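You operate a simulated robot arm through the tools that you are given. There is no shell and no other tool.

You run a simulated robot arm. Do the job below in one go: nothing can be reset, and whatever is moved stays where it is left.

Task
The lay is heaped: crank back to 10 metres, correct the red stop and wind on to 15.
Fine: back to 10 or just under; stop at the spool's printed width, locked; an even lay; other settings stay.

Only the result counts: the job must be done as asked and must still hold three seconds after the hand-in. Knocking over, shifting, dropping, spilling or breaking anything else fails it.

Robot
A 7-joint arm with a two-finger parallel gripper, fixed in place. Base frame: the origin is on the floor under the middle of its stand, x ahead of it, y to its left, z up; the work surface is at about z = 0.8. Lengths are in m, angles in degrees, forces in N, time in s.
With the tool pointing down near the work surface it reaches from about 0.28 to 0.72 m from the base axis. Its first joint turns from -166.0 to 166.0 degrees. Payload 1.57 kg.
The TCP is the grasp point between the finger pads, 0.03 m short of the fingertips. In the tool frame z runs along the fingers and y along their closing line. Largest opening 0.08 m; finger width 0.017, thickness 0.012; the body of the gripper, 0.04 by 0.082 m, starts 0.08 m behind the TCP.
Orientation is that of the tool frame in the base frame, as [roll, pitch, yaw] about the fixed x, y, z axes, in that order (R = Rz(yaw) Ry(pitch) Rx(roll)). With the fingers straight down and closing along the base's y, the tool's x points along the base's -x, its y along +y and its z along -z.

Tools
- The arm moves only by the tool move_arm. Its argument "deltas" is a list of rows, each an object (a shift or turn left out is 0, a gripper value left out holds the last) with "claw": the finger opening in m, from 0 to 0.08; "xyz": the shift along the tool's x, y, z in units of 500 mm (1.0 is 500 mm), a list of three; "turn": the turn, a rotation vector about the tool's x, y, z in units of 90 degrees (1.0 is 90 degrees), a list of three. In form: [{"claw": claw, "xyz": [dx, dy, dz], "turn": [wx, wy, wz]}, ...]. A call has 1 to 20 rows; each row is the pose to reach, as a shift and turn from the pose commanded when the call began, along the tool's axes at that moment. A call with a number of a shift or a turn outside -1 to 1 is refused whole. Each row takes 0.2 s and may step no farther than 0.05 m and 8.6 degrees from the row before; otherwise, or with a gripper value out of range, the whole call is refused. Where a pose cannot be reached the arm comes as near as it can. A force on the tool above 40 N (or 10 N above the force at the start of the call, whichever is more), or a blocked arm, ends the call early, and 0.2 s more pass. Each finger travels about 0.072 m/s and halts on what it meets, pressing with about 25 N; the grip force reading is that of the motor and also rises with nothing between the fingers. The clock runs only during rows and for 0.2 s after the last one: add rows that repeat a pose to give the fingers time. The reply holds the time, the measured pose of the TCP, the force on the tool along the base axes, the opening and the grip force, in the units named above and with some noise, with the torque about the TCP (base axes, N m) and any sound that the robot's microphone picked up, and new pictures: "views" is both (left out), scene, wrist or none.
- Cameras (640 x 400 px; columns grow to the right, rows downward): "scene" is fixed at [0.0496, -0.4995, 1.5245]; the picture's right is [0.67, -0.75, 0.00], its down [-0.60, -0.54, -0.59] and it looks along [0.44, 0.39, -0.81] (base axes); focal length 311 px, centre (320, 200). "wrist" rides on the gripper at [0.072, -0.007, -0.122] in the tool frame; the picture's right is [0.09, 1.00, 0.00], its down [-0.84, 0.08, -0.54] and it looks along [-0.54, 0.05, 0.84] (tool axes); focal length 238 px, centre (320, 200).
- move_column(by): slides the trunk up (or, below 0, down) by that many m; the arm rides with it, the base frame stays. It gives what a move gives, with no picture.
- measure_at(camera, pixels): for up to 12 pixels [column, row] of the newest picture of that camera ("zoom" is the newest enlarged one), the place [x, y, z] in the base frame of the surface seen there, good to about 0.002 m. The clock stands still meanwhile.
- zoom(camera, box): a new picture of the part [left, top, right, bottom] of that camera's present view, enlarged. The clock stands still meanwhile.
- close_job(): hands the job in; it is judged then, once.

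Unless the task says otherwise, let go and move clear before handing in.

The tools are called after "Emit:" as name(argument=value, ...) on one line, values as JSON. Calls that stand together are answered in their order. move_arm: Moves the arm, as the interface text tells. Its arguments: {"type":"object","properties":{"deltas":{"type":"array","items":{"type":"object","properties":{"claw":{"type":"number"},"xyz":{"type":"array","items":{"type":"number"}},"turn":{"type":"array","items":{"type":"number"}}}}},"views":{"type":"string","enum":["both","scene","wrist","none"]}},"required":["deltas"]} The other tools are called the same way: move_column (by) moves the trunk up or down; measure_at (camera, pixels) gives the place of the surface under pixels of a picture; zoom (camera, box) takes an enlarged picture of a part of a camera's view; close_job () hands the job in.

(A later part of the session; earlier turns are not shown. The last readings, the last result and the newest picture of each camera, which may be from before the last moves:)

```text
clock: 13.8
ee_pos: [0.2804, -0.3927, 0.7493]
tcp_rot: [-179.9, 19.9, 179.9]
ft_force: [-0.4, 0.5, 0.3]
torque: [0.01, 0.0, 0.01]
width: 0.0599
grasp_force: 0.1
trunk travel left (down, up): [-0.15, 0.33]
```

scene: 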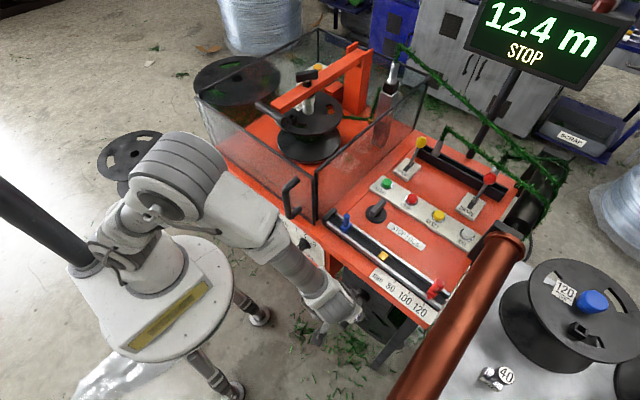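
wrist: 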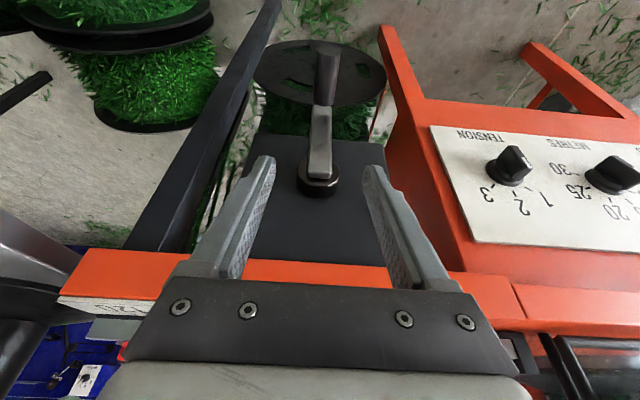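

I'm above the crank; it shows at wrist (325,80)–(318,180), nicely centred. I measure it and read the dials from this better angle.

Emit:
measure_at(camera="wrist", pixels=[[327, 65], [327, 90], [325, 102], [320, 130], [318, 165], [318, 180], [312, 80], [338, 80], [300, 180], [338, 180], [318, 195], [320, 150]])

Emit:
zoom(camera="wrist", box=[540, 130, 640, 230])

Emit:
zoom(camera="wrist", box=[240, 40, 400, 220])

```text
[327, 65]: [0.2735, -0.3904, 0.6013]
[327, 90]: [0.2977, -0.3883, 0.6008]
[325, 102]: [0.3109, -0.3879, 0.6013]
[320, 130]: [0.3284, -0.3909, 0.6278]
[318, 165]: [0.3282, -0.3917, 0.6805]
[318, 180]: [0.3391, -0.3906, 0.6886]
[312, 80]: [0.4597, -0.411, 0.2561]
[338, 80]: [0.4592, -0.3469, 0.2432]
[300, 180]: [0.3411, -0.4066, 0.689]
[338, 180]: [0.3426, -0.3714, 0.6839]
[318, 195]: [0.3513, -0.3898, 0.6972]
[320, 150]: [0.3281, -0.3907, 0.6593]
```

```text
4.00 times, centred on (590, 180) of wrist
```

zoom: 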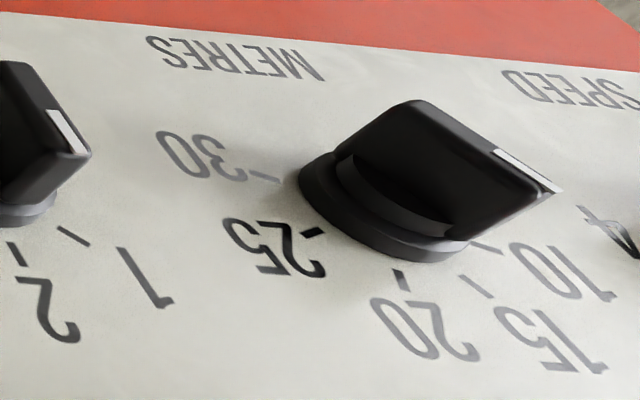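

```text
2.22 times, centred on (320, 130) of wrist
```

zoom: 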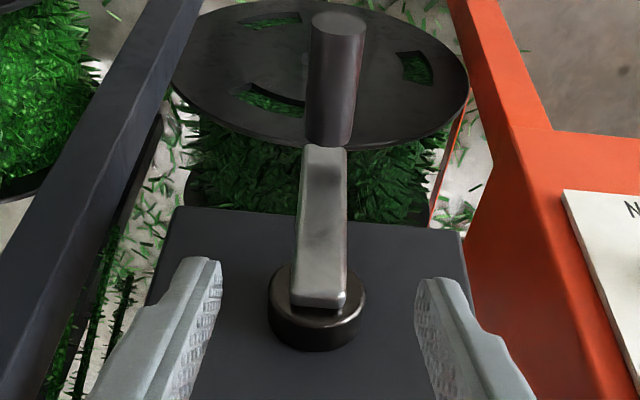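

The crank arm hangs straight down (y≈-0.389, hub centre z≈0.677, handle axis z≈0.588). I descend with open fingers round the handle; no contact is expected.

Emit:
move_arm(deltas=[{"xyz": [0.0275, 0.003, 0.0756]}, {"xyz": [0.055, 0.006, 0.1513]}, {"xyz": [0.0826, 0.006, 0.227]}, {"xyz": [0.1101, 0.006, 0.3026]}], views="wrist")

```text
clock: 14.8
ee_pos: [0.2808, -0.3873, 0.5878]
tcp_rot: [180.0, 19.9, -180.0]
ft_force: [-0.1, -0.5, -0.6]
torque: [0.0, 0.05, -0.02]
width: 0.0599
grasp_force: 0.0
trunk travel left (down, up): [-0.15, 0.33]
```

wrist: 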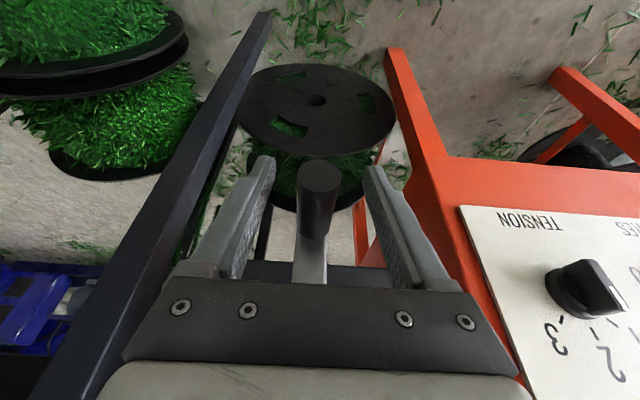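

The handle is between the fingers (wrist (318,200)). I close on it.

Emit:
move_arm(deltas=[{"claw": 0.0}, {"claw": 0.0}, {"claw": 0.0}], views="wrist")

```text
clock: 15.6
ee_pos: [0.2808, -0.388, 0.5881]
tcp_rot: [179.9, 20.0, 179.8]
ft_force: [0.7, -1.3, -2.1]
torque: [0.13, -0.58, 0.01]
width: 0.0237
grasp_force: 36.1
trunk travel left (down, up): [-0.15, 0.33]
```

wrist: 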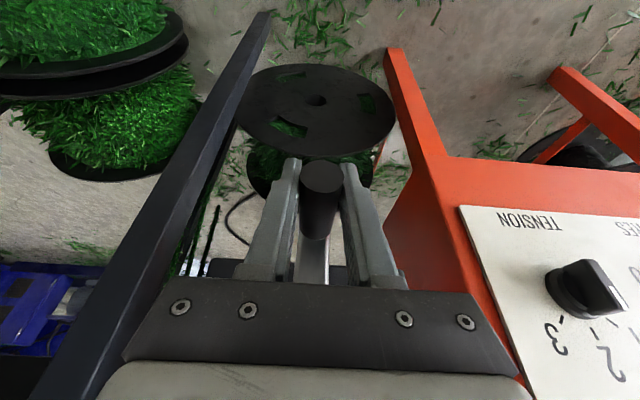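

The grip holds at 24 mm with 36 N motor force. I test the crank 30° toward −y (counter-clockwise as seen by the operator) and look at the counter and the forces.

Emit:
move_arm(deltas=[{"xyz": [-0.0002, -0.0153, -0.0006]}, {"xyz": [-0.0009, -0.0306, -0.0025]}, {"xyz": [-0.002, -0.0456, -0.0056]}, {"xyz": [-0.0036, -0.0602, -0.01]}, {"xyz": [-0.0056, -0.0744, -0.0155]}, {"xyz": [-0.0081, -0.088, -0.0222]}], views="both")

```text
clock: 17.0
ee_pos: [0.28, -0.4337, 0.6]
tcp_rot: [180.0, 19.9, -180.0]
ft_force: [3.0, 5.5, -1.7]
torque: [-0.32, 0.01, 0.01]
width: 0.0237
grasp_force: 36.3
trunk travel left (down, up): [-0.15, 0.33]
```

scene: 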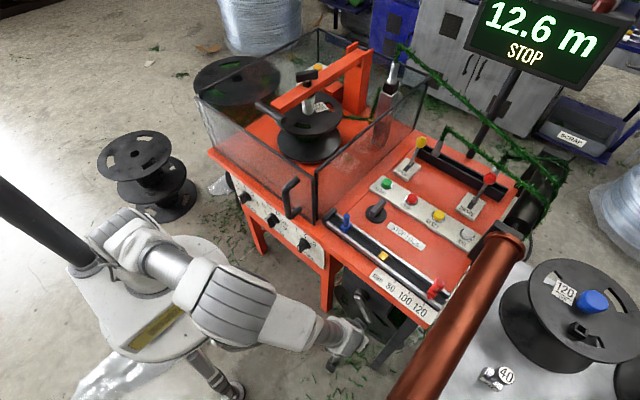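
wrist: 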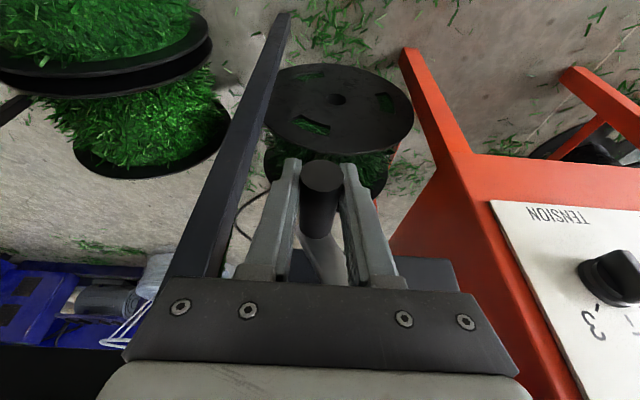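

The counter rose to 12.6 for 30° toward −y (easy motion, ~6 N), so "back" is toward +y (clockwise), about 0.2 m per 30°. I crank clockwise to 120° past the bottom and check.

Emit:
move_arm(deltas=[{"xyz": [0.006, 0.0424, 0.0165]}, {"xyz": [0.0081, 0.088, 0.0222]}, {"xyz": [0.006, 0.1336, 0.0165]}, {"xyz": [0, 0.176, 0]}, {"xyz": [-0.0096, 0.2124, -0.0263]}, {"xyz": [-0.022, 0.2404, -0.0605]}, {"xyz": [-0.0365, 0.258, -0.1003]}, {"xyz": [-0.0521, 0.264, -0.1432]}, {"xyz": [-0.0677, 0.258, -0.186]}, {"xyz": [-0.0822, 0.2404, -0.2259]}], views="both")

```text
clock: 19.0
ee_pos: [0.28, -0.3119, 0.7041]
tcp_rot: [-179.3, 20.2, 179.9]
ft_force: [-0.3, -7.6, -3.3]
torque: [-0.04, -0.17, 0.22]
width: 0.0238
grasp_force: 36.1
trunk travel left (down, up): [-0.15, 0.33]
stopped in row 10: the force on the tool passed its limit at 46 N (the readings are from after the stop); the commanded pose is now the measured one
```

scene: 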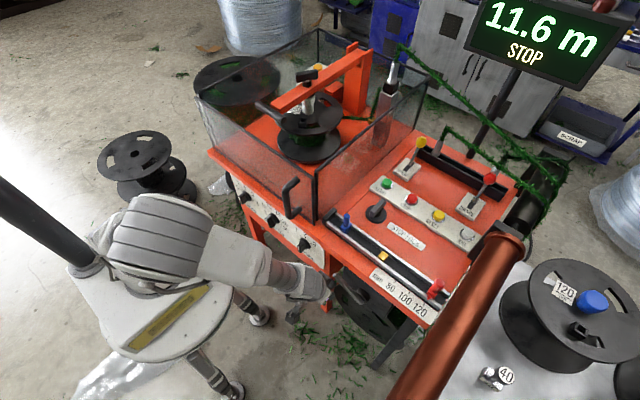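
wrist: 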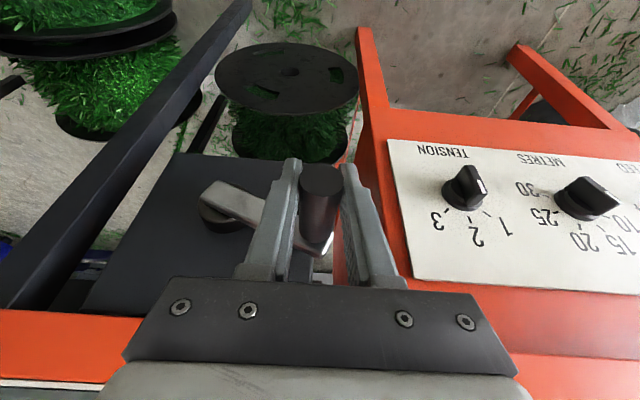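

The force limit tripped at 46 N because my circle was too large; fitting the three measured points gives centre (y -0.390, z 0.673), radius 0.0845, now at ≈112°, counter 11.6. I continue clockwise on the corrected circle to 200°.

Emit:
move_arm(deltas=[{"xyz": [-0.0073, -0.0104, -0.0199]}, {"xyz": [-0.0155, -0.0272, -0.0427]}, {"xyz": [-0.0226, -0.048, -0.0622]}, {"xyz": [-0.0284, -0.0722, -0.078]}, {"xyz": [-0.0326, -0.099, -0.0896]}, {"xyz": [-0.0353, -0.1274, -0.097]}, {"xyz": [-0.0361, -0.1566, -0.0992]}, {"xyz": [-0.0353, -0.186, -0.097]}, {"xyz": [-0.0326, -0.2144, -0.0896]}], views="both")

```text
clock: 21.0
ee_pos: [0.2793, -0.4176, 0.7544]
tcp_rot: [-179.6, 20.2, 179.9]
ft_force: [-0.6, 3.1, 0.0]
torque: [0.29, -0.42, 0.09]
width: 0.0239
grasp_force: 35.9
trunk travel left (down, up): [-0.15, 0.33]
```

scene: 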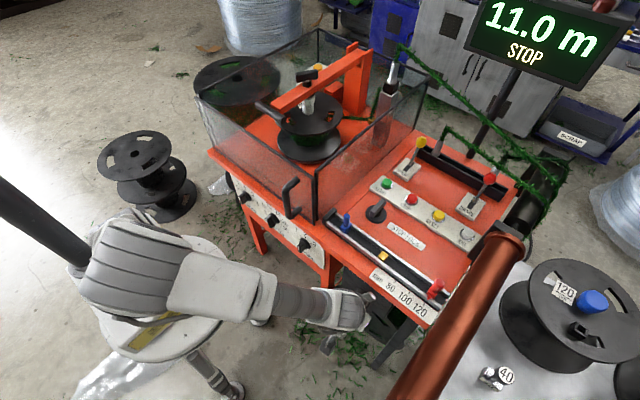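
wrist: 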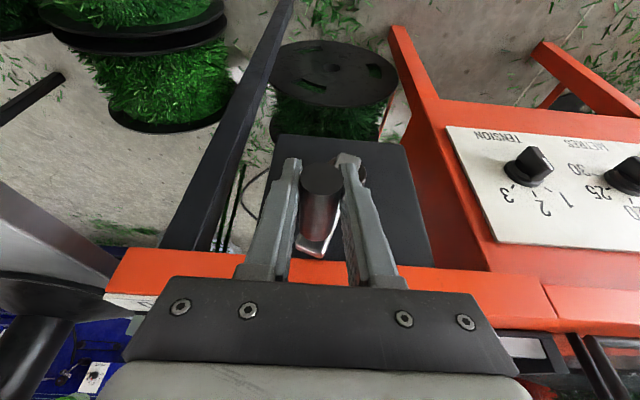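

Counter 11.0 at ≈198°, so about 2.5 m per turn; 10.0 should come near 340°. I crank on to 290° and check.

Emit:
move_arm(deltas=[{"xyz": [0.0048, -0.031, 0.0132]}, {"xyz": [0.0106, -0.0554, 0.0291]}, {"xyz": [0.0178, -0.0762, 0.0489]}, {"xyz": [0.0261, -0.0932, 0.0716]}, {"xyz": [0.0352, -0.1058, 0.0968]}, {"xyz": [0.045, -0.1134, 0.1236]}, {"xyz": [0.0551, -0.116, 0.1514]}, {"xyz": [0.0653, -0.1134, 0.1793]}, {"xyz": [0.075, -0.1058, 0.2061]}], views="both")

```text
clock: 23.0
ee_pos: [0.2783, -0.4729, 0.6418]
tcp_rot: [-179.4, 20.1, 179.8]
ft_force: [-2.1, 3.1, 3.3]
torque: [0.22, -0.22, 0.14]
width: 0.0237
grasp_force: 36.3
trunk travel left (down, up): [-0.15, 0.33]
```

scene: 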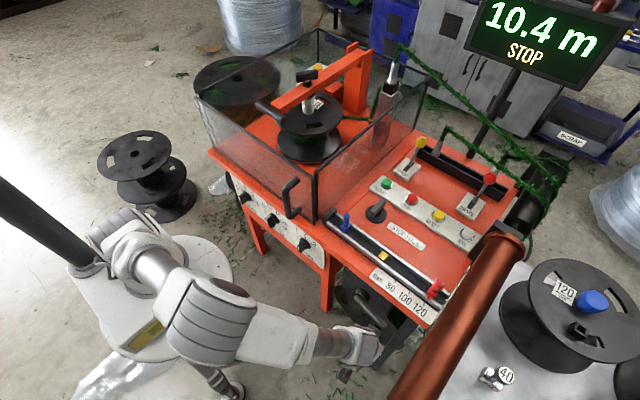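
wrist: 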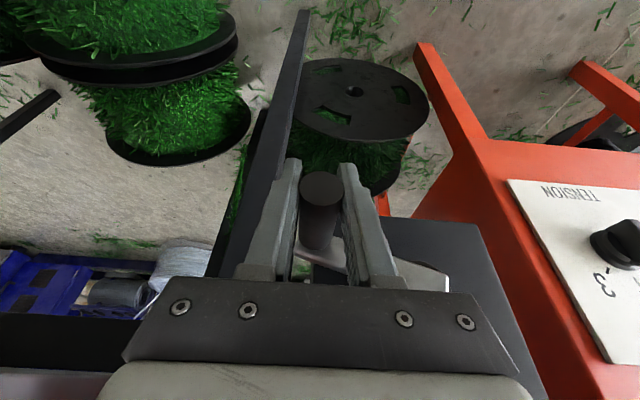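

Counter 10.4 at ≈291°, so 10.0 should show near 345–349°. I go to 335° next, then creep.

Emit:
move_arm(deltas=[{"xyz": [0.0086, 0.0118, 0.0235]}, {"xyz": [0.0168, 0.0288, 0.0462]}, {"xyz": [0.024, 0.0498, 0.066]}, {"xyz": [0.0298, 0.074, 0.0819]}, {"xyz": [0.0321, 0.0872, 0.0883]}], views="scene")

Emit:
zoom(camera="scene", box=[460, 0, 620, 80])

```text
clock: 24.2
ee_pos: [0.2791, -0.4273, 0.594]
tcp_rot: [-179.6, 20.1, 179.8]
ft_force: [-9.4, -8.3, -16.1]
torque: [0.19, 0.35, 0.17]
width: 0.0237
grasp_force: 35.4
trunk travel left (down, up): [-0.15, 0.33]
```

scene: 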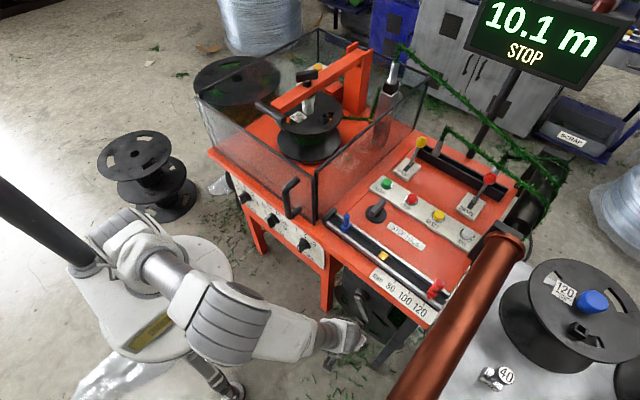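

```text
4.00 times, centred on (540, 40) of scene
```

zoom: 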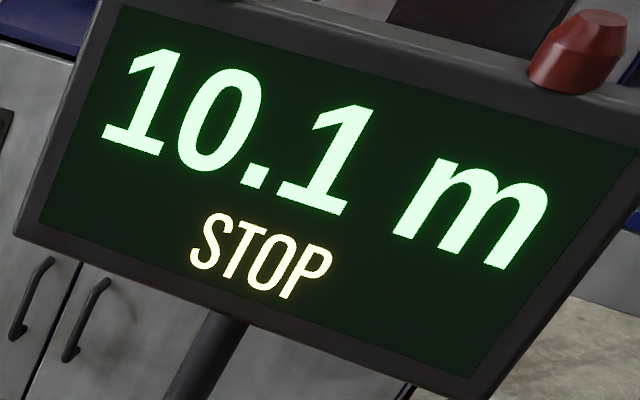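

Display 10.1 at ≈335°, with some strain in the grip (16 N). I creep on about 5° with a slightly flatter path.

Emit:
move_arm(deltas=[{"xyz": [0.0003, 0.008, 0.0009]}, {"xyz": [0.0007, 0.016, 0.0019]}], views="scene")

Emit:
zoom(camera="scene", box=[460, 0, 620, 80])

```text
clock: 24.8
ee_pos: [0.2794, -0.4184, 0.5926]
tcp_rot: [-179.6, 19.9, 179.7]
ft_force: [-7.5, -8.5, -24.9]
torque: [0.05, -0.06, 0.14]
width: 0.0239
grasp_force: 35.9
trunk travel left (down, up): [-0.15, 0.33]
```

scene: 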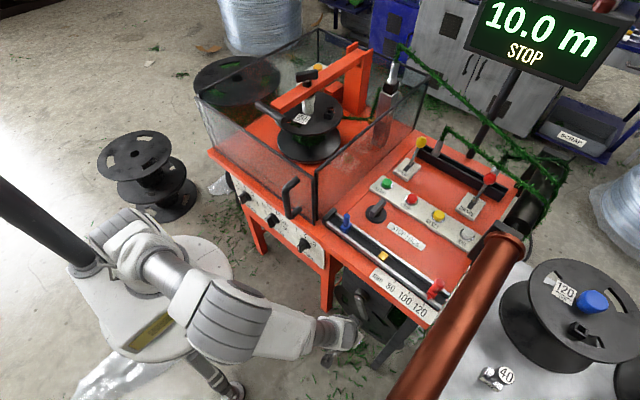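

```text
4.00 times, centred on (540, 40) of scene
```

zoom: 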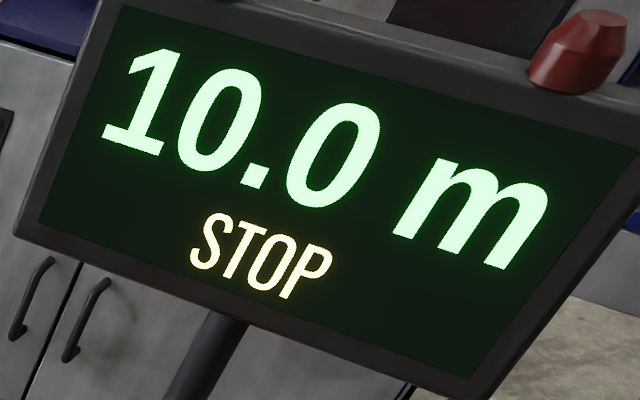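

Display now reads 10.0 but the tool is held about 3 mm above the handle's true path (−25 N in z). I relieve that by lowering 3 mm before the last few degrees.

Emit:
move_arm(deltas=[{"xyz": [0.002, 0.0, 0.0055]}, {"xyz": [0.002, 0.0, 0.0055]}], views="wrist")

Emit:
zoom(camera="scene", box=[460, 0, 620, 80])

```text
clock: 25.4
ee_pos: [0.2791, -0.4194, 0.5921]
tcp_rot: [-179.6, 20.1, 179.9]
ft_force: [-13.6, 1.3, 5.3]
torque: [0.11, 0.76, 0.12]
width: 0.0235
grasp_force: 35.7
trunk travel left (down, up): [-0.15, 0.33]
```

wrist: 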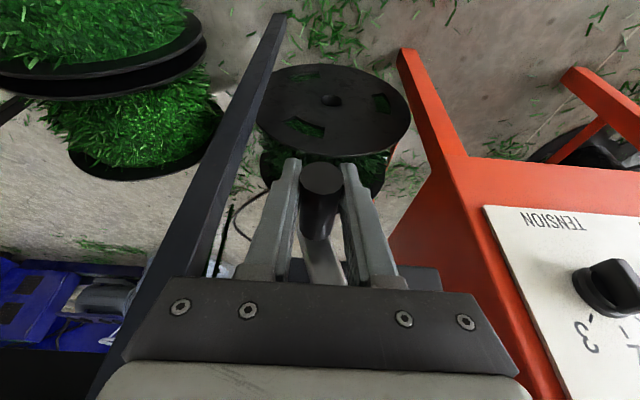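

```text
4.00 times, centred on (540, 40) of scene
```

zoom: 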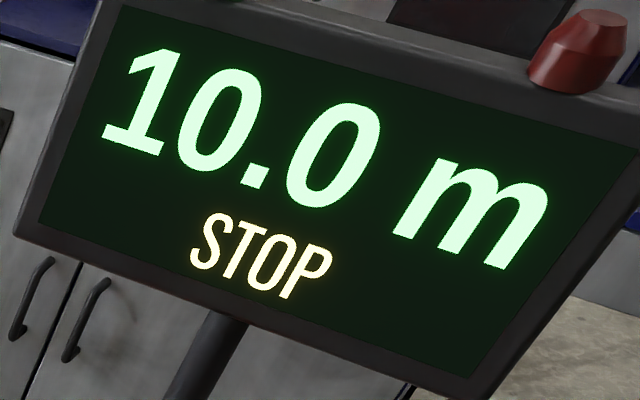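

Strain is nearly gone (5 N in z). I creep on another ~9° toward the bottom to bring the counter just under 10.

Emit:
move_arm(deltas=[{"xyz": [0.0018, 0.0094, 0.002]}, {"xyz": [0.0035, 0.0182, 0.0034]}, {"xyz": [0.0049, 0.027, 0.0046]}], views="scene")

Emit:
zoom(camera="scene", box=[460, 0, 620, 80])

```text
clock: 26.2
ee_pos: [0.28, -0.4057, 0.5879]
tcp_rot: [-179.4, 20.3, 179.9]
ft_force: [0.8, -4.8, -3.6]
torque: [0.33, -0.41, 0.07]
width: 0.0236
grasp_force: 35.7
trunk travel left (down, up): [-0.15, 0.33]
```

scene: 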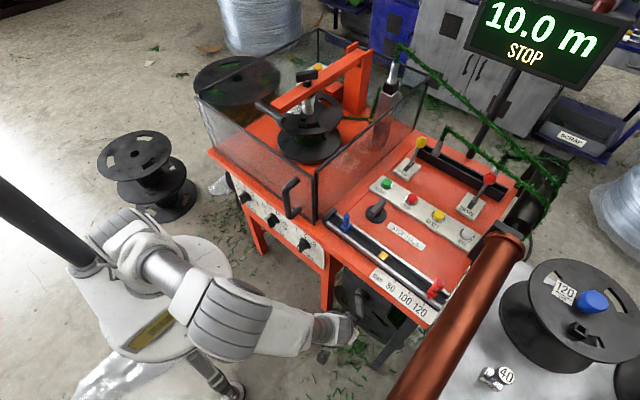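

```text
4.00 times, centred on (540, 40) of scene
```

zoom: 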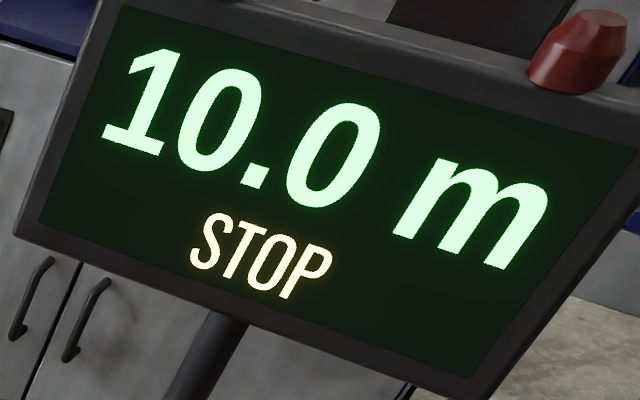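

Still 10.0 and forces are small. I go on about 4° more, looking for the flip to 9.9.

Emit:
move_arm(deltas=[{"xyz": [0.0003, 0.0062, 0.0008]}, {"xyz": [0.0005, 0.0124, 0.0014]}], views="scene")

Emit:
zoom(camera="scene", box=[460, 0, 620, 80])

```text
clock: 26.8
ee_pos: [0.2792, -0.4003, 0.5888]
tcp_rot: [-179.4, 20.1, 179.9]
ft_force: [9.0, -3.9, -3.5]
torque: [0.27, -0.37, 0.08]
width: 0.0239
grasp_force: 35.8
trunk travel left (down, up): [-0.15, 0.33]
```

scene: 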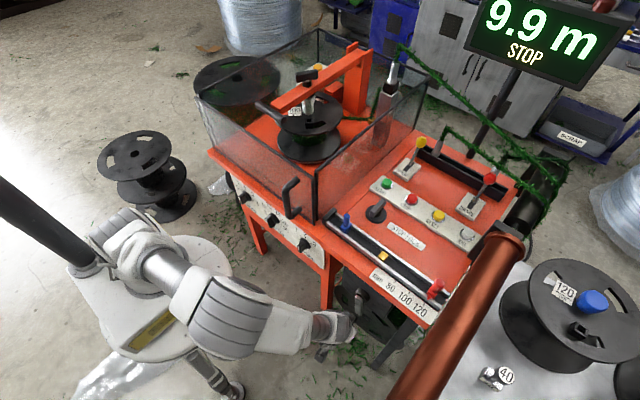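

```text
4.00 times, centred on (540, 40) of scene
```

zoom: 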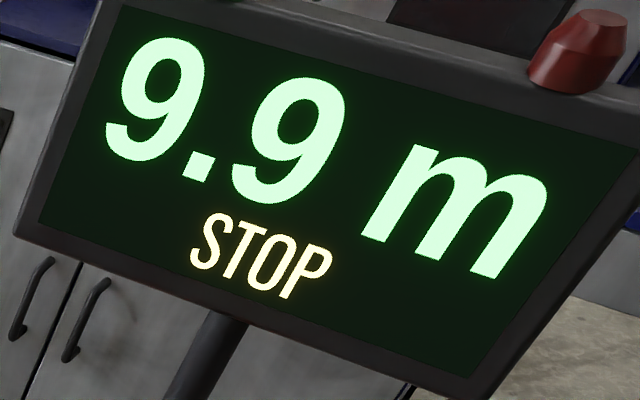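

The counter reads 9.9 — just under 10. I open the fingers and check that the crank and counter stay.

Emit:
move_arm(deltas=[{"claw": 0.03}, {"claw": 0.06}, {"claw": 0.06}], views="both")

```text
clock: 27.6
ee_pos: [0.277, -0.3994, 0.5885]
tcp_rot: [-179.5, 20.1, 179.8]
ft_force: [-0.6, 0.5, 0.1]
torque: [0.0, 0.01, 0.01]
width: 0.06
grasp_force: 0.1
trunk travel left (down, up): [-0.15, 0.33]
```

scene: 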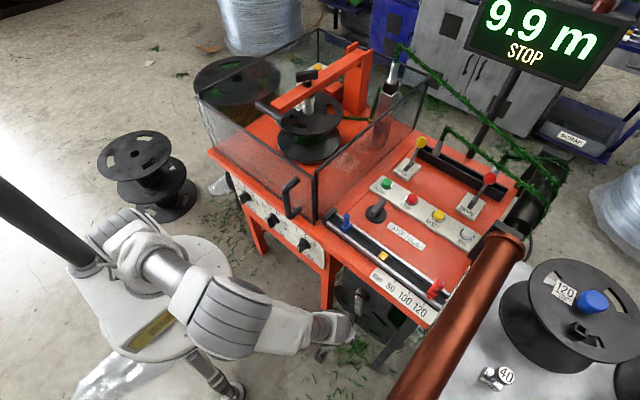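
wrist: 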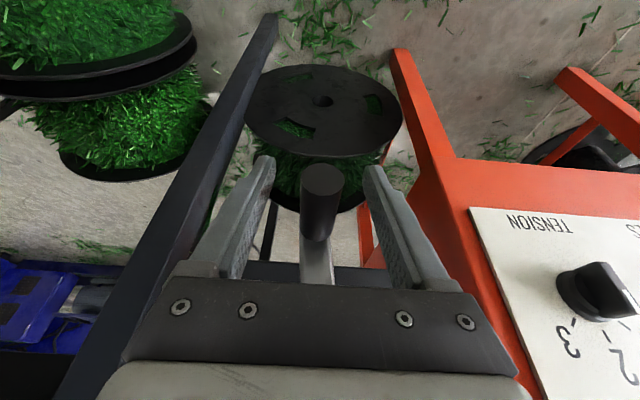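

The crank stays and the counter holds 9.9. I lift straight up out of the crank.

Emit:
move_arm(deltas=[{"xyz": [-0.0274, 0, -0.0752]}, {"xyz": [-0.0547, 0, -0.1503]}, {"xyz": [-0.0821, 0, -0.2255]}, {"xyz": [-0.1094, 0, -0.3006]}, {"xyz": [-0.1368, 0, -0.3758]}, {"xyz": [-0.1641, 0, -0.4509]}, {"xyz": [-0.1915, 0, -0.5261]}, {"xyz": [-0.2188, 0, -0.6012]}, {"xyz": [-0.2462, 0, -0.6764]}], views="none")

Emit:
move_arm(deltas=[{"turn": [0, 0.0741, 0]}, {"turn": [0, 0.1481, 0]}, {"turn": [0, 0.2222, 0]}], views="none")

Emit:
move_column(by=0.2)

Emit:
move_arm(deltas=[{"xyz": [0, 0, 0]}], views="both")

```text
clock: 29.6
ee_pos: [0.2776, -0.3946, 0.947]
tcp_rot: [-179.5, 20.1, 179.8]
ft_force: [0.2, 0.0, 0.3]
torque: [0.03, 0.01, 0.02]
width: 0.0598
grasp_force: 0.0
trunk travel left (down, up): [-0.15, 0.33]
```

```text
clock: 30.4
ee_pos: [0.2763, -0.3955, 0.9465]
tcp_rot: [-179.4, 0.1, 179.6]
ft_force: [-0.1, -0.5, -0.4]
torque: [-0.01, 0.01, 0.01]
width: 0.0598
grasp_force: 0.2
trunk travel left (down, up): [-0.15, 0.33]
```

```text
clock: 32.6
ee_pos: [0.2774, -0.3956, 1.1459]
tcp_rot: [-179.5, 0.1, 179.7]
ft_force: [0.5, -0.3, -0.3]
torque: [0.01, -0.02, -0.01]
width: 0.0601
grasp_force: 0.0
trunk travel left (down, up): [-0.35, 0.13]
```

```text
clock: 33.0
ee_pos: [0.2777, -0.3961, 1.1471]
tcp_rot: [-179.5, 0.2, 179.7]
ft_force: [0.0, -0.5, 0.4]
torque: [0.01, 0.0, 0.0]
width: 0.0597
grasp_force: 0.0
trunk travel left (down, up): [-0.35, 0.13]
```

scene: 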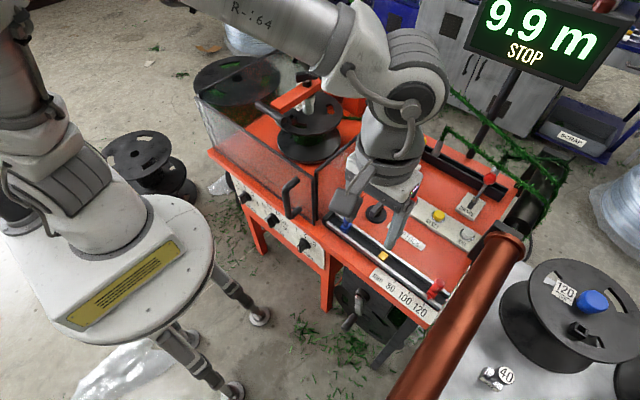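
wrist: 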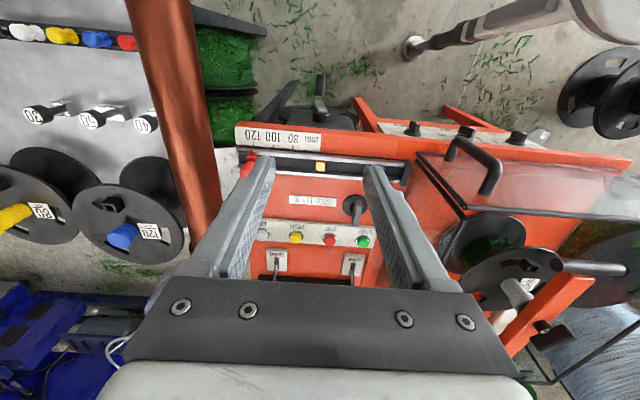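

The hand is now above the desk. I zoom on the stop lock, the slides and scale from this view to get exact places.

Emit:
zoom(camera="wrist", box=[230, 115, 430, 240])

Emit:
zoom(camera="wrist", box=[230, 115, 330, 180])

Emit:
zoom(camera="wrist", box=[330, 180, 380, 230])

```text
3.20 times, centred on (330, 178) of wrist
```

zoom: 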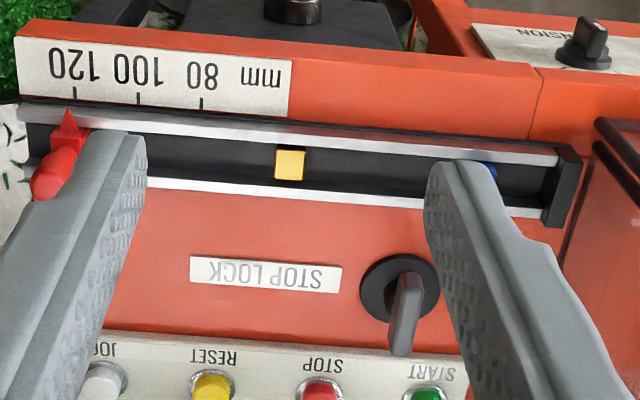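

```text
6.15 times, centred on (280, 148) of wrist
```

zoom: 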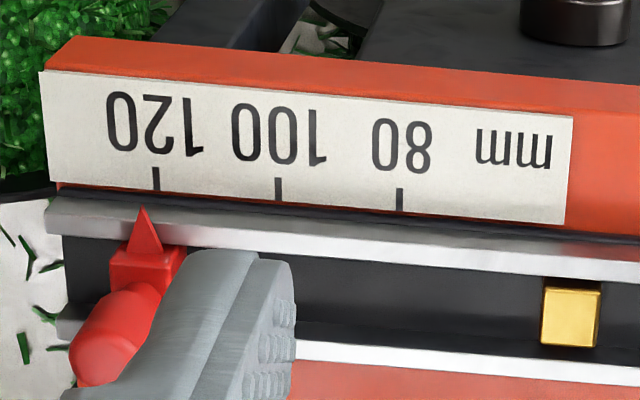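

```text
8.00 times, centred on (355, 205) of wrist
```

zoom: 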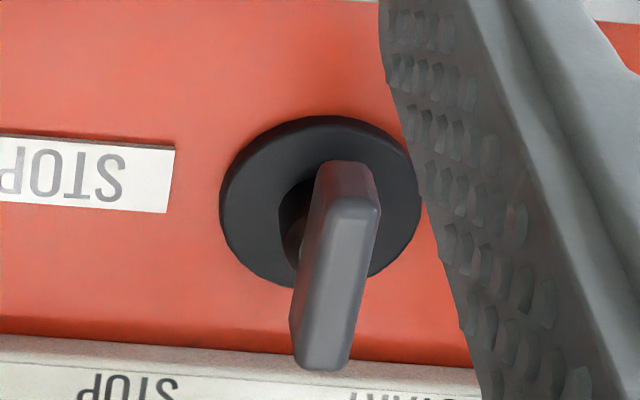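

The lock is a T-bar lying along x over its disc. I measure points on it, on the red stop and the scale ticks.

Emit:
measure_at(camera="zoom", pixels=[[350, 175], [340, 210], [335, 260], [330, 300], [322, 345], [308, 330], [360, 230], [250, 200], [320, 125], [405, 200], [300, 290], [365, 260]])

Emit:
measure_at(camera="scene", pixels=[[366, 206], [380, 205], [375, 220], [427, 300], [426, 301], [428, 299], [435, 284], [432, 290], [440, 288], [417, 228], [444, 240], [441, 290]])

Emit:
zoom(camera="scene", box=[410, 270, 450, 310])

```text
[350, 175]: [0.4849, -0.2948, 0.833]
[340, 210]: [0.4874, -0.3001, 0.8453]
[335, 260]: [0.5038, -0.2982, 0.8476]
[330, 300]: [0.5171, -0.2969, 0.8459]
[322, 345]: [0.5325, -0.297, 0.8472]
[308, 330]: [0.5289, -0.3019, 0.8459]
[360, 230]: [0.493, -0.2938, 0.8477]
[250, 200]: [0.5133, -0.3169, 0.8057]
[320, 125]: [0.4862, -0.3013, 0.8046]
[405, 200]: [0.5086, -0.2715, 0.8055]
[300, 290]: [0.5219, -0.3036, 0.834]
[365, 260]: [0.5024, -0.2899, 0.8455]
```

```text
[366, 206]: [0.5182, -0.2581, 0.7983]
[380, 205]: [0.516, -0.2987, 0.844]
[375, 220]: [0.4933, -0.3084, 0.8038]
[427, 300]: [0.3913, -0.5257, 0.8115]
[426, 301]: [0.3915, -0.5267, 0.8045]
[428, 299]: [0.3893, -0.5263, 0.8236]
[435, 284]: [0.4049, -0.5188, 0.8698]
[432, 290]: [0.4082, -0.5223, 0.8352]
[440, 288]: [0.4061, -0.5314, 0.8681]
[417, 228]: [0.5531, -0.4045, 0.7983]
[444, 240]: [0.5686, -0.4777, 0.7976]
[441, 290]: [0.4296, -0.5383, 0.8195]
```

```text
10.00 times, centred on (430, 290) of scene
```

zoom: 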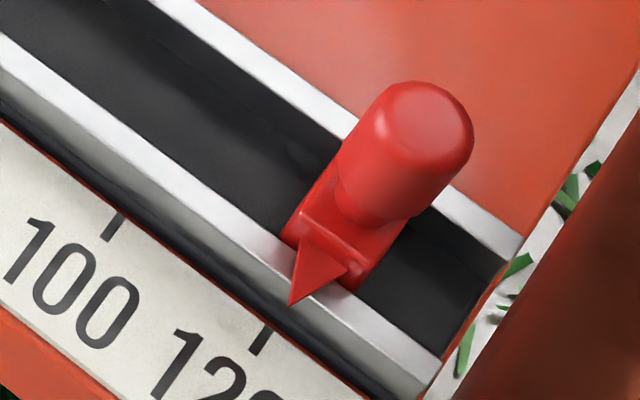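

The T-bar spans x 0.484–0.535 at y ≈ -0.297, top z 0.847. I take precise measurements of the ticks and the red pointer through the enlarged wrist view.

Emit:
zoom(camera="wrist", box=[235, 130, 299, 170])

```text
10.00 times, centred on (267, 150) of wrist
```

zoom: 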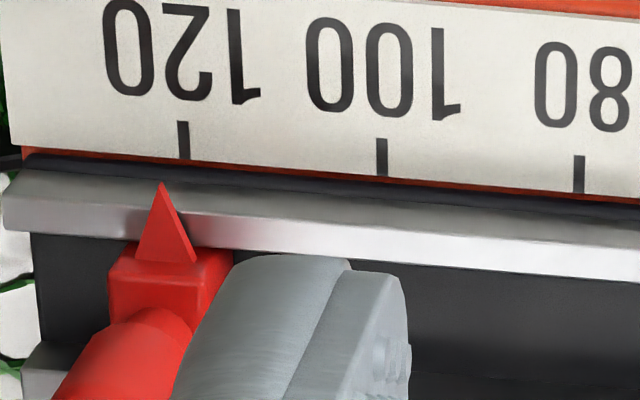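

Emit:
measure_at(camera="zoom", pixels=[[183, 150], [381, 168], [579, 188], [162, 186], [163, 200], [165, 230], [125, 280], [210, 285], [140, 350], [90, 370], [183, 130], [381, 145]])

```text
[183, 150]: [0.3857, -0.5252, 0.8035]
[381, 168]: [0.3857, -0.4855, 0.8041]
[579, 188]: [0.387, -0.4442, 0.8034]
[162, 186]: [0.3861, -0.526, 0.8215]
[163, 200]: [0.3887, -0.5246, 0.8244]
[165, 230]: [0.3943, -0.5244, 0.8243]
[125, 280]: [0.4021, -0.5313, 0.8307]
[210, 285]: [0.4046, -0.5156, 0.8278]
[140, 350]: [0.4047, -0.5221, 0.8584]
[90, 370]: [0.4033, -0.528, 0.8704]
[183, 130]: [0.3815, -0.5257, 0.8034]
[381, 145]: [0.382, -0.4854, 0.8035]
```

The red pointer sits exactly on 120 (y −0.525); 100 is at y −0.485, so the stop must move +0.040 m in y. First I go over the stop lock (centre ≈ (0.5095,−0.2965)) to unlock it.

Emit:
move_arm(deltas=[{"xyz": [-0.0662, 0.0285, 0.02], "claw": 0.04}, {"xyz": [-0.1325, 0.0569, 0.04]}, {"xyz": [-0.1987, 0.0854, 0.06]}, {"xyz": [-0.2649, 0.1138, 0.09]}, {"xyz": [-0.3311, 0.1423, 0.12]}, {"xyz": [-0.3974, 0.1707, 0.16]}, {"xyz": [-0.4636, 0.1992, 0.2]}, {"xyz": [-0.4636, 0.1992, 0.28]}, {"xyz": [-0.4636, 0.1992, 0.36]}, {"xyz": [-0.4636, 0.1992, 0.44]}], views="both")

```text
clock: 35.2
ee_pos: [0.5129, -0.296, 0.926]
tcp_rot: [-179.5, 0.2, 179.6]
ft_force: [0.5, 0.3, 0.3]
torque: [0.03, -0.01, 0.04]
width: 0.0401
grasp_force: 0.1
trunk travel left (down, up): [-0.35, 0.13]
```

scene: 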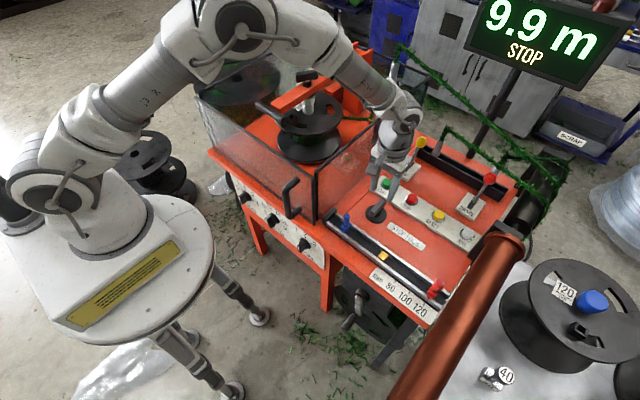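
wrist: 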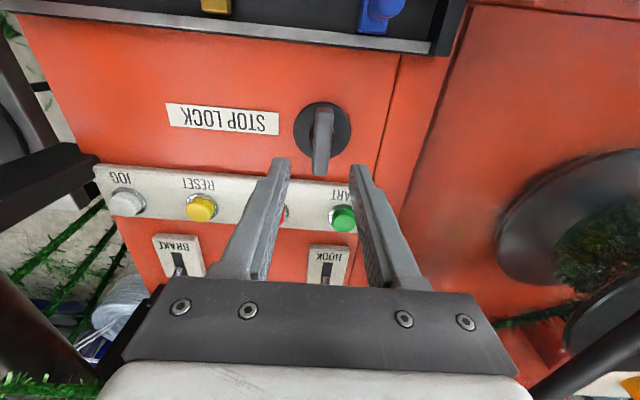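

The lock bar shows at wrist (322,140), centred between the fingers. I re-measure it closely before descending.

Emit:
zoom(camera="wrist", box=[280, 95, 370, 185])

Emit:
measure_at(camera="wrist", pixels=[[325, 112], [324, 125], [322, 140], [321, 155], [320, 170], [316, 165], [328, 150], [296, 130], [350, 130], [322, 104], [342, 219], [330, 125]])

```text
4.44 times, centred on (325, 140) of wrist
```

zoom: 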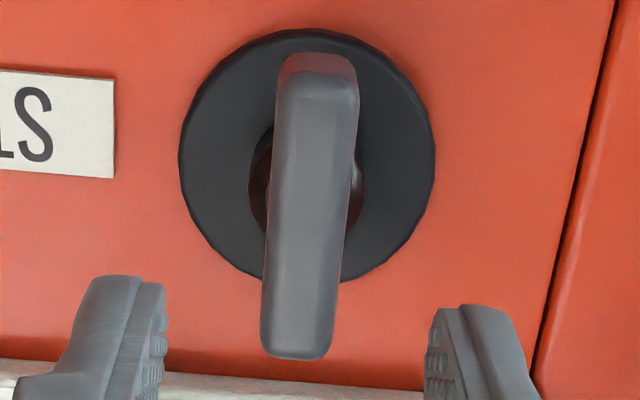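

```text
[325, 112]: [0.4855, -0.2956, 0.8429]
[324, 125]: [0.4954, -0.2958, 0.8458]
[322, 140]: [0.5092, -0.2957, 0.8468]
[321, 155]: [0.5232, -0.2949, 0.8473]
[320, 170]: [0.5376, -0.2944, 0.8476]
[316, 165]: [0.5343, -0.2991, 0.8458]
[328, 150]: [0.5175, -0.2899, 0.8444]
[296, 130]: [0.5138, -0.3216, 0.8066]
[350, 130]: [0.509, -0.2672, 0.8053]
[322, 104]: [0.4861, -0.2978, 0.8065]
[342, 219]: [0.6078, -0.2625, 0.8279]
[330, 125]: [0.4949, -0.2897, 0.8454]
```

The bar's centre is (0.511,−0.2955), top z 0.847. I descend to straddle it and close.

Emit:
move_arm(deltas=[{"xyz": [0.002, 0.002, 0.06]}, {"xyz": [0.002, 0.002, 0.12]}, {"xyz": [0.002, 0.002, 0.166]}, {"xyz": [0.002, 0.002, 0.166], "claw": 0.0}, {"xyz": [0.002, 0.002, 0.166], "claw": 0.0}, {"xyz": [0.002, 0.002, 0.166], "claw": 0.0}], views="wrist")

```text
clock: 36.6
ee_pos: [0.5104, -0.2962, 0.8439]
tcp_rot: [-179.8, 0.1, 179.8]
ft_force: [-0.6, 15.9, -1.2]
torque: [0.98, -0.24, 0.27]
width: 0.0157
grasp_force: 31.4
trunk travel left (down, up): [-0.35, 0.13]
```

wrist: 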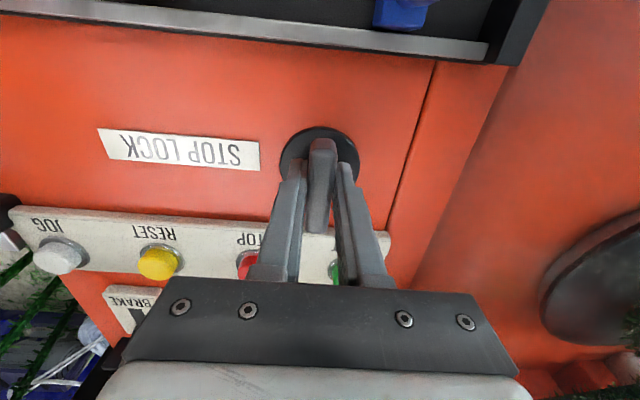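

Gripped on the bar (15.7 mm) with a 16 N side bias; I relieve it 1.5 mm and try a small counter-clockwise turn (−6°) to feel which way the lock turns.

Emit:
move_arm(deltas=[{"xyz": [0, 0.003, 0]}, {"xyz": [0, 0.003, 0], "turn": [0, 0, -0.035]}, {"xyz": [0, 0.003, 0], "turn": [0, 0, -0.07]}], views="wrist")

```text
clock: 37.4
ee_pos: [0.51, -0.2961, 0.8438]
tcp_rot: [-179.5, 0.1, -174.0]
ft_force: [7.6, 16.5, -4.5]
torque: [0.95, 0.58, -0.01]
width: 0.016
grasp_force: 31.5
trunk travel left (down, up): [-0.35, 0.13]
```

wrist: 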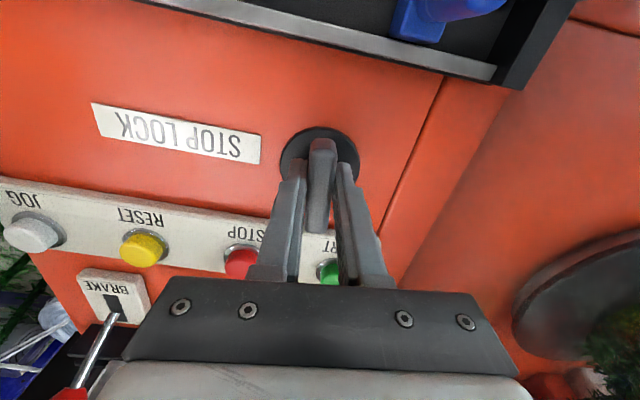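

The lock turned freely with the fingers (yaw 180→186°, torque ≈ 0). I continue counter-clockwise to about 48°.

Emit:
move_arm(deltas=[{"turn": [0, 0, -0.078]}, {"turn": [0, 0, -0.156]}, {"turn": [0, 0, -0.234]}, {"turn": [0, 0, -0.312]}, {"turn": [0, 0, -0.39]}, {"turn": [0, 0, -0.468]}], views="both")

```text
clock: 38.8
ee_pos: [0.5118, -0.2979, 0.8443]
tcp_rot: [-179.4, -0.3, -131.7]
ft_force: [21.5, 4.0, -11.6]
torque: [0.59, 0.01, -0.25]
width: 0.0158
grasp_force: 30.6
trunk travel left (down, up): [-0.35, 0.13]
```

scene: 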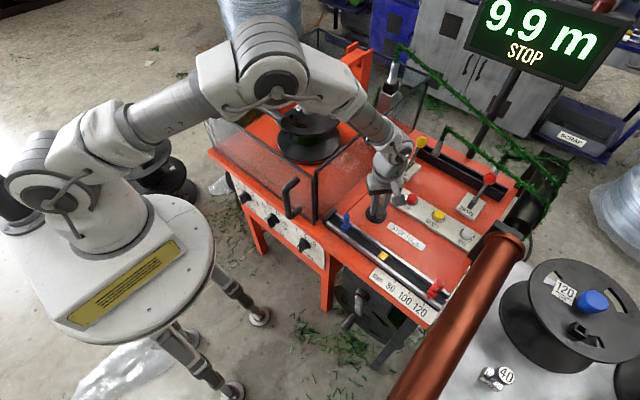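
wrist: 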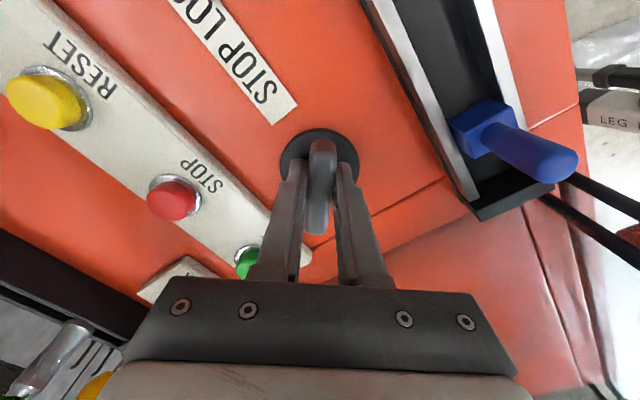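

Now at ~48° with ~22 N side force because my centre is ~2 mm off; I shift the commanded centre a bit and continue turning to about 89°.

Emit:
move_arm(deltas=[{"xyz": [-0.005, -0.001, 0.0], "turn": [0, 0, -0.03]}, {"xyz": [-0.005, -0.001, 0.0], "turn": [0, 0, -0.105]}, {"xyz": [-0.005, -0.001, 0.0], "turn": [0, 0, -0.18]}, {"xyz": [-0.005, -0.001, 0.0], "turn": [0, 0, -0.255]}, {"xyz": [-0.005, -0.001, 0.0], "turn": [0, 0, -0.33]}, {"xyz": [-0.005, -0.001, 0.0], "turn": [0, 0, -0.4]}, {"xyz": [-0.005, -0.001, 0.0], "turn": [0, 0, -0.455]}], views="both")

```text
clock: 40.4
ee_pos: [0.5141, -0.299, 0.8452]
tcp_rot: [-179.5, -0.7, -90.9]
ft_force: [23.3, -23.3, -1.6]
torque: [-0.1, 0.57, -0.05]
width: 0.0162
grasp_force: 31.7
trunk travel left (down, up): [-0.35, 0.13]
```

scene: 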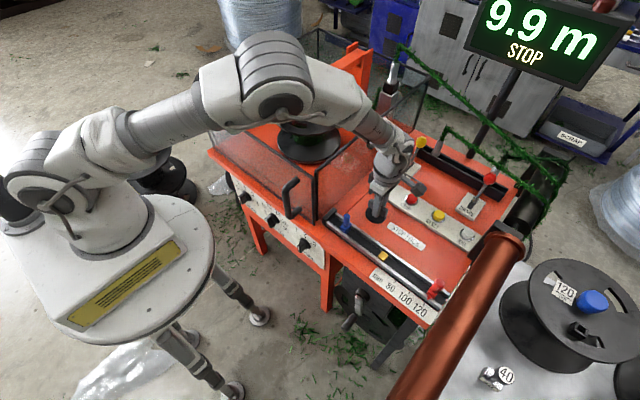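
wrist: 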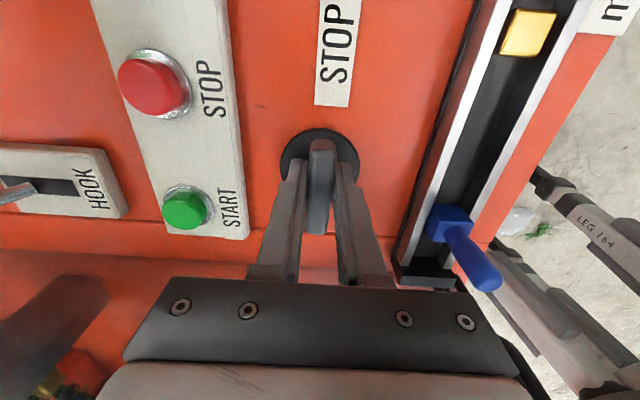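

The lock is turned ~90° (yaw −90.9). I open the fingers, rise and look at it.

Emit:
move_arm(deltas=[{"claw": 0.04}, {"claw": 0.04}, {"claw": 0.04}, {"xyz": [0, 0, -0.06], "claw": 0.04}, {"xyz": [0, 0, -0.14]}, {"xyz": [0, 0, -0.22]}], views="both")

Emit:
zoom(camera="wrist", box=[250, 60, 410, 180])

```text
clock: 41.8
ee_pos: [0.5134, -0.2959, 0.9536]
tcp_rot: [-179.9, -0.5, -90.9]
ft_force: [-1.3, -0.4, 0.0]
torque: [-0.01, -0.04, -0.02]
width: 0.0399
grasp_force: 0.1
trunk travel left (down, up): [-0.35, 0.13]
```

scene: 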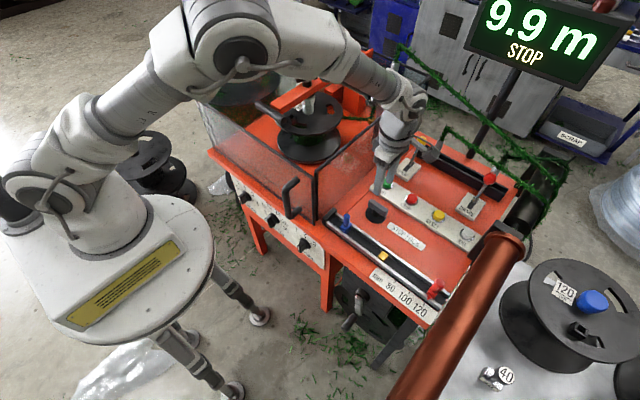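
wrist: 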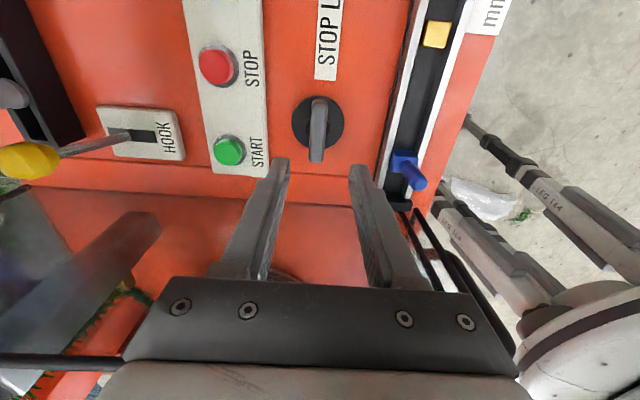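

```text
3.33 times, centred on (330, 120) of wrist
```

zoom: 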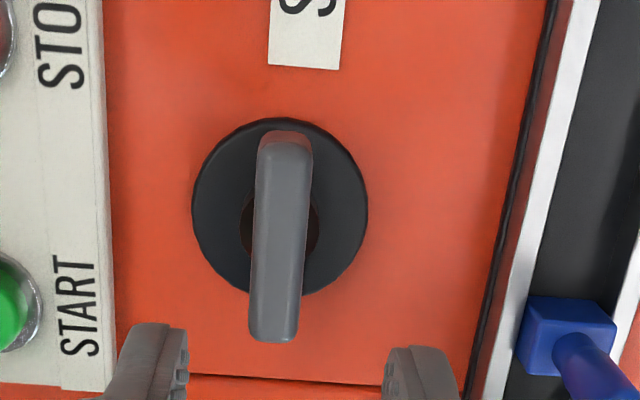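

The lock bar now lies along y. For the red stop I need fingers closing along x with the camera on the +y side (away from the copper tube), so I rise and turn back through 180° yaw.

Emit:
move_arm(deltas=[{"xyz": [0, 0, -0.07], "turn": [0, 0, 0.05]}, {"xyz": [0, 0, -0.14], "turn": [0, 0, 0.135]}, {"xyz": [0, 0, -0.2], "turn": [0, 0, 0.22]}, {"xyz": [0, 0, -0.2], "turn": [0, 0, 0.305]}, {"xyz": [0, 0, -0.2], "turn": [0, 0, 0.39]}, {"xyz": [0, 0, -0.2], "turn": [0, 0, 0.475]}, {"xyz": [0, 0, -0.2], "turn": [0, 0, 0.56]}, {"xyz": [0, 0, -0.2], "turn": [0, 0, 0.645]}, {"xyz": [0, 0, -0.2], "turn": [0, 0, 0.73]}, {"xyz": [0, 0, -0.2], "turn": [0, 0, 0.815]}, {"xyz": [0, 0, -0.2], "turn": [0, 0, 0.9]}, {"xyz": [0, 0, -0.2], "turn": [0, 0, 0.99]}], views="none")

Emit:
move_arm(deltas=[{"turn": [0, 0, 0.0833]}, {"turn": [0, 0, 0.1667]}, {"turn": [0, 0, 0.25]}, {"turn": [0, 0, 0.3333]}, {"turn": [0, 0, 0.4167]}, {"turn": [0, 0, 0.5]}, {"turn": [0, 0, 0.5833]}, {"turn": [0, 0, 0.6667]}, {"turn": [0, 0, 0.75]}, {"turn": [0, 0, 0.8333]}, {"turn": [0, 0, 0.9167]}, {"turn": [0, 0, 1.0]}], views="scene")

```text
clock: 44.4
ee_pos: [0.5117, -0.2941, 1.0548]
tcp_rot: [-179.5, 0.1, 179.8]
ft_force: [0.1, -0.3, -0.2]
torque: [-0.02, 0.02, -0.02]
width: 0.04
grasp_force: 0.2
trunk travel left (down, up): [-0.35, 0.13]
```

```text
clock: 47.0
ee_pos: [0.5109, -0.2946, 1.053]
tcp_rot: [179.8, 0.5, 89.7]
ft_force: [0.4, -0.6, -0.5]
torque: [-0.01, -0.01, 0.0]
width: 0.04
grasp_force: 0.1
trunk travel left (down, up): [-0.35, 0.13]
```

scene: 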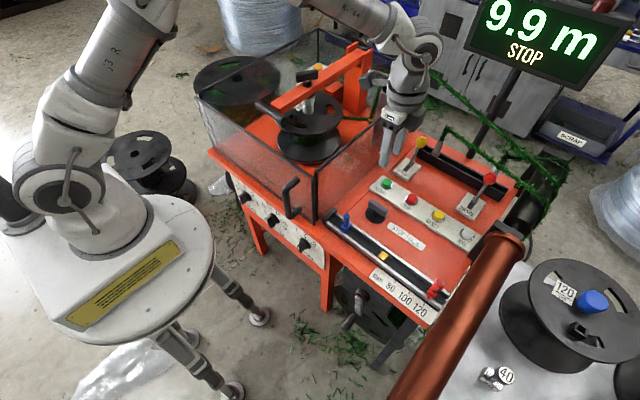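

Yaw is 90 now. I move toward the red stop, tilting 18° so that the hand leans away from the copper tube, and hover.

Emit:
move_arm(deltas=[{"xyz": [-0.05, -0.034, 0.01], "turn": [0, -0.0667, 0]}, {"xyz": [-0.11, -0.068, 0.04], "turn": [0, -0.1333, 0]}, {"xyz": [-0.17, -0.101, 0.07], "turn": [0, -0.2, 0]}, {"xyz": [-0.23, -0.135, 0.1], "turn": [0, -0.2, 0]}, {"xyz": [-0.29, -0.168, 0.133], "turn": [0, -0.2, 0]}, {"xyz": [-0.35, -0.202, 0.166], "turn": [0, -0.2, 0]}], views="both")

```text
clock: 48.4
ee_pos: [0.409, -0.4713, 0.9718]
tcp_rot: [179.8, 18.6, 89.9]
ft_force: [-0.6, 0.6, 0.6]
torque: [-0.01, 0.01, -0.03]
width: 0.04
grasp_force: 0.1
trunk travel left (down, up): [-0.35, 0.13]
```

scene: 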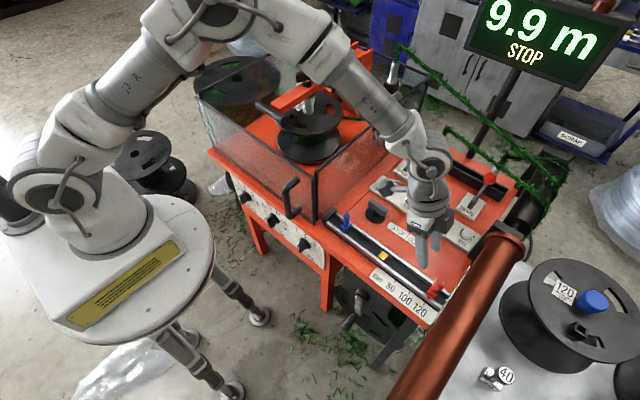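
wrist: 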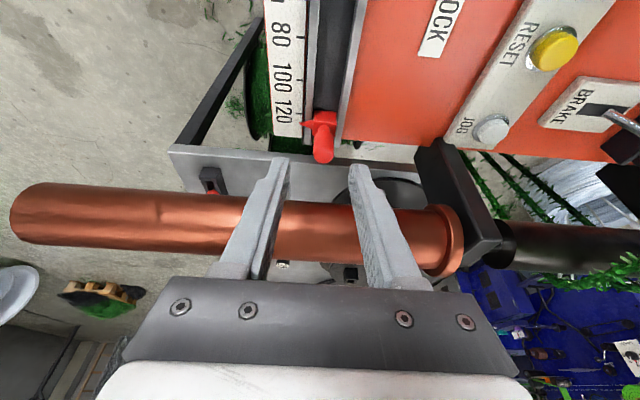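

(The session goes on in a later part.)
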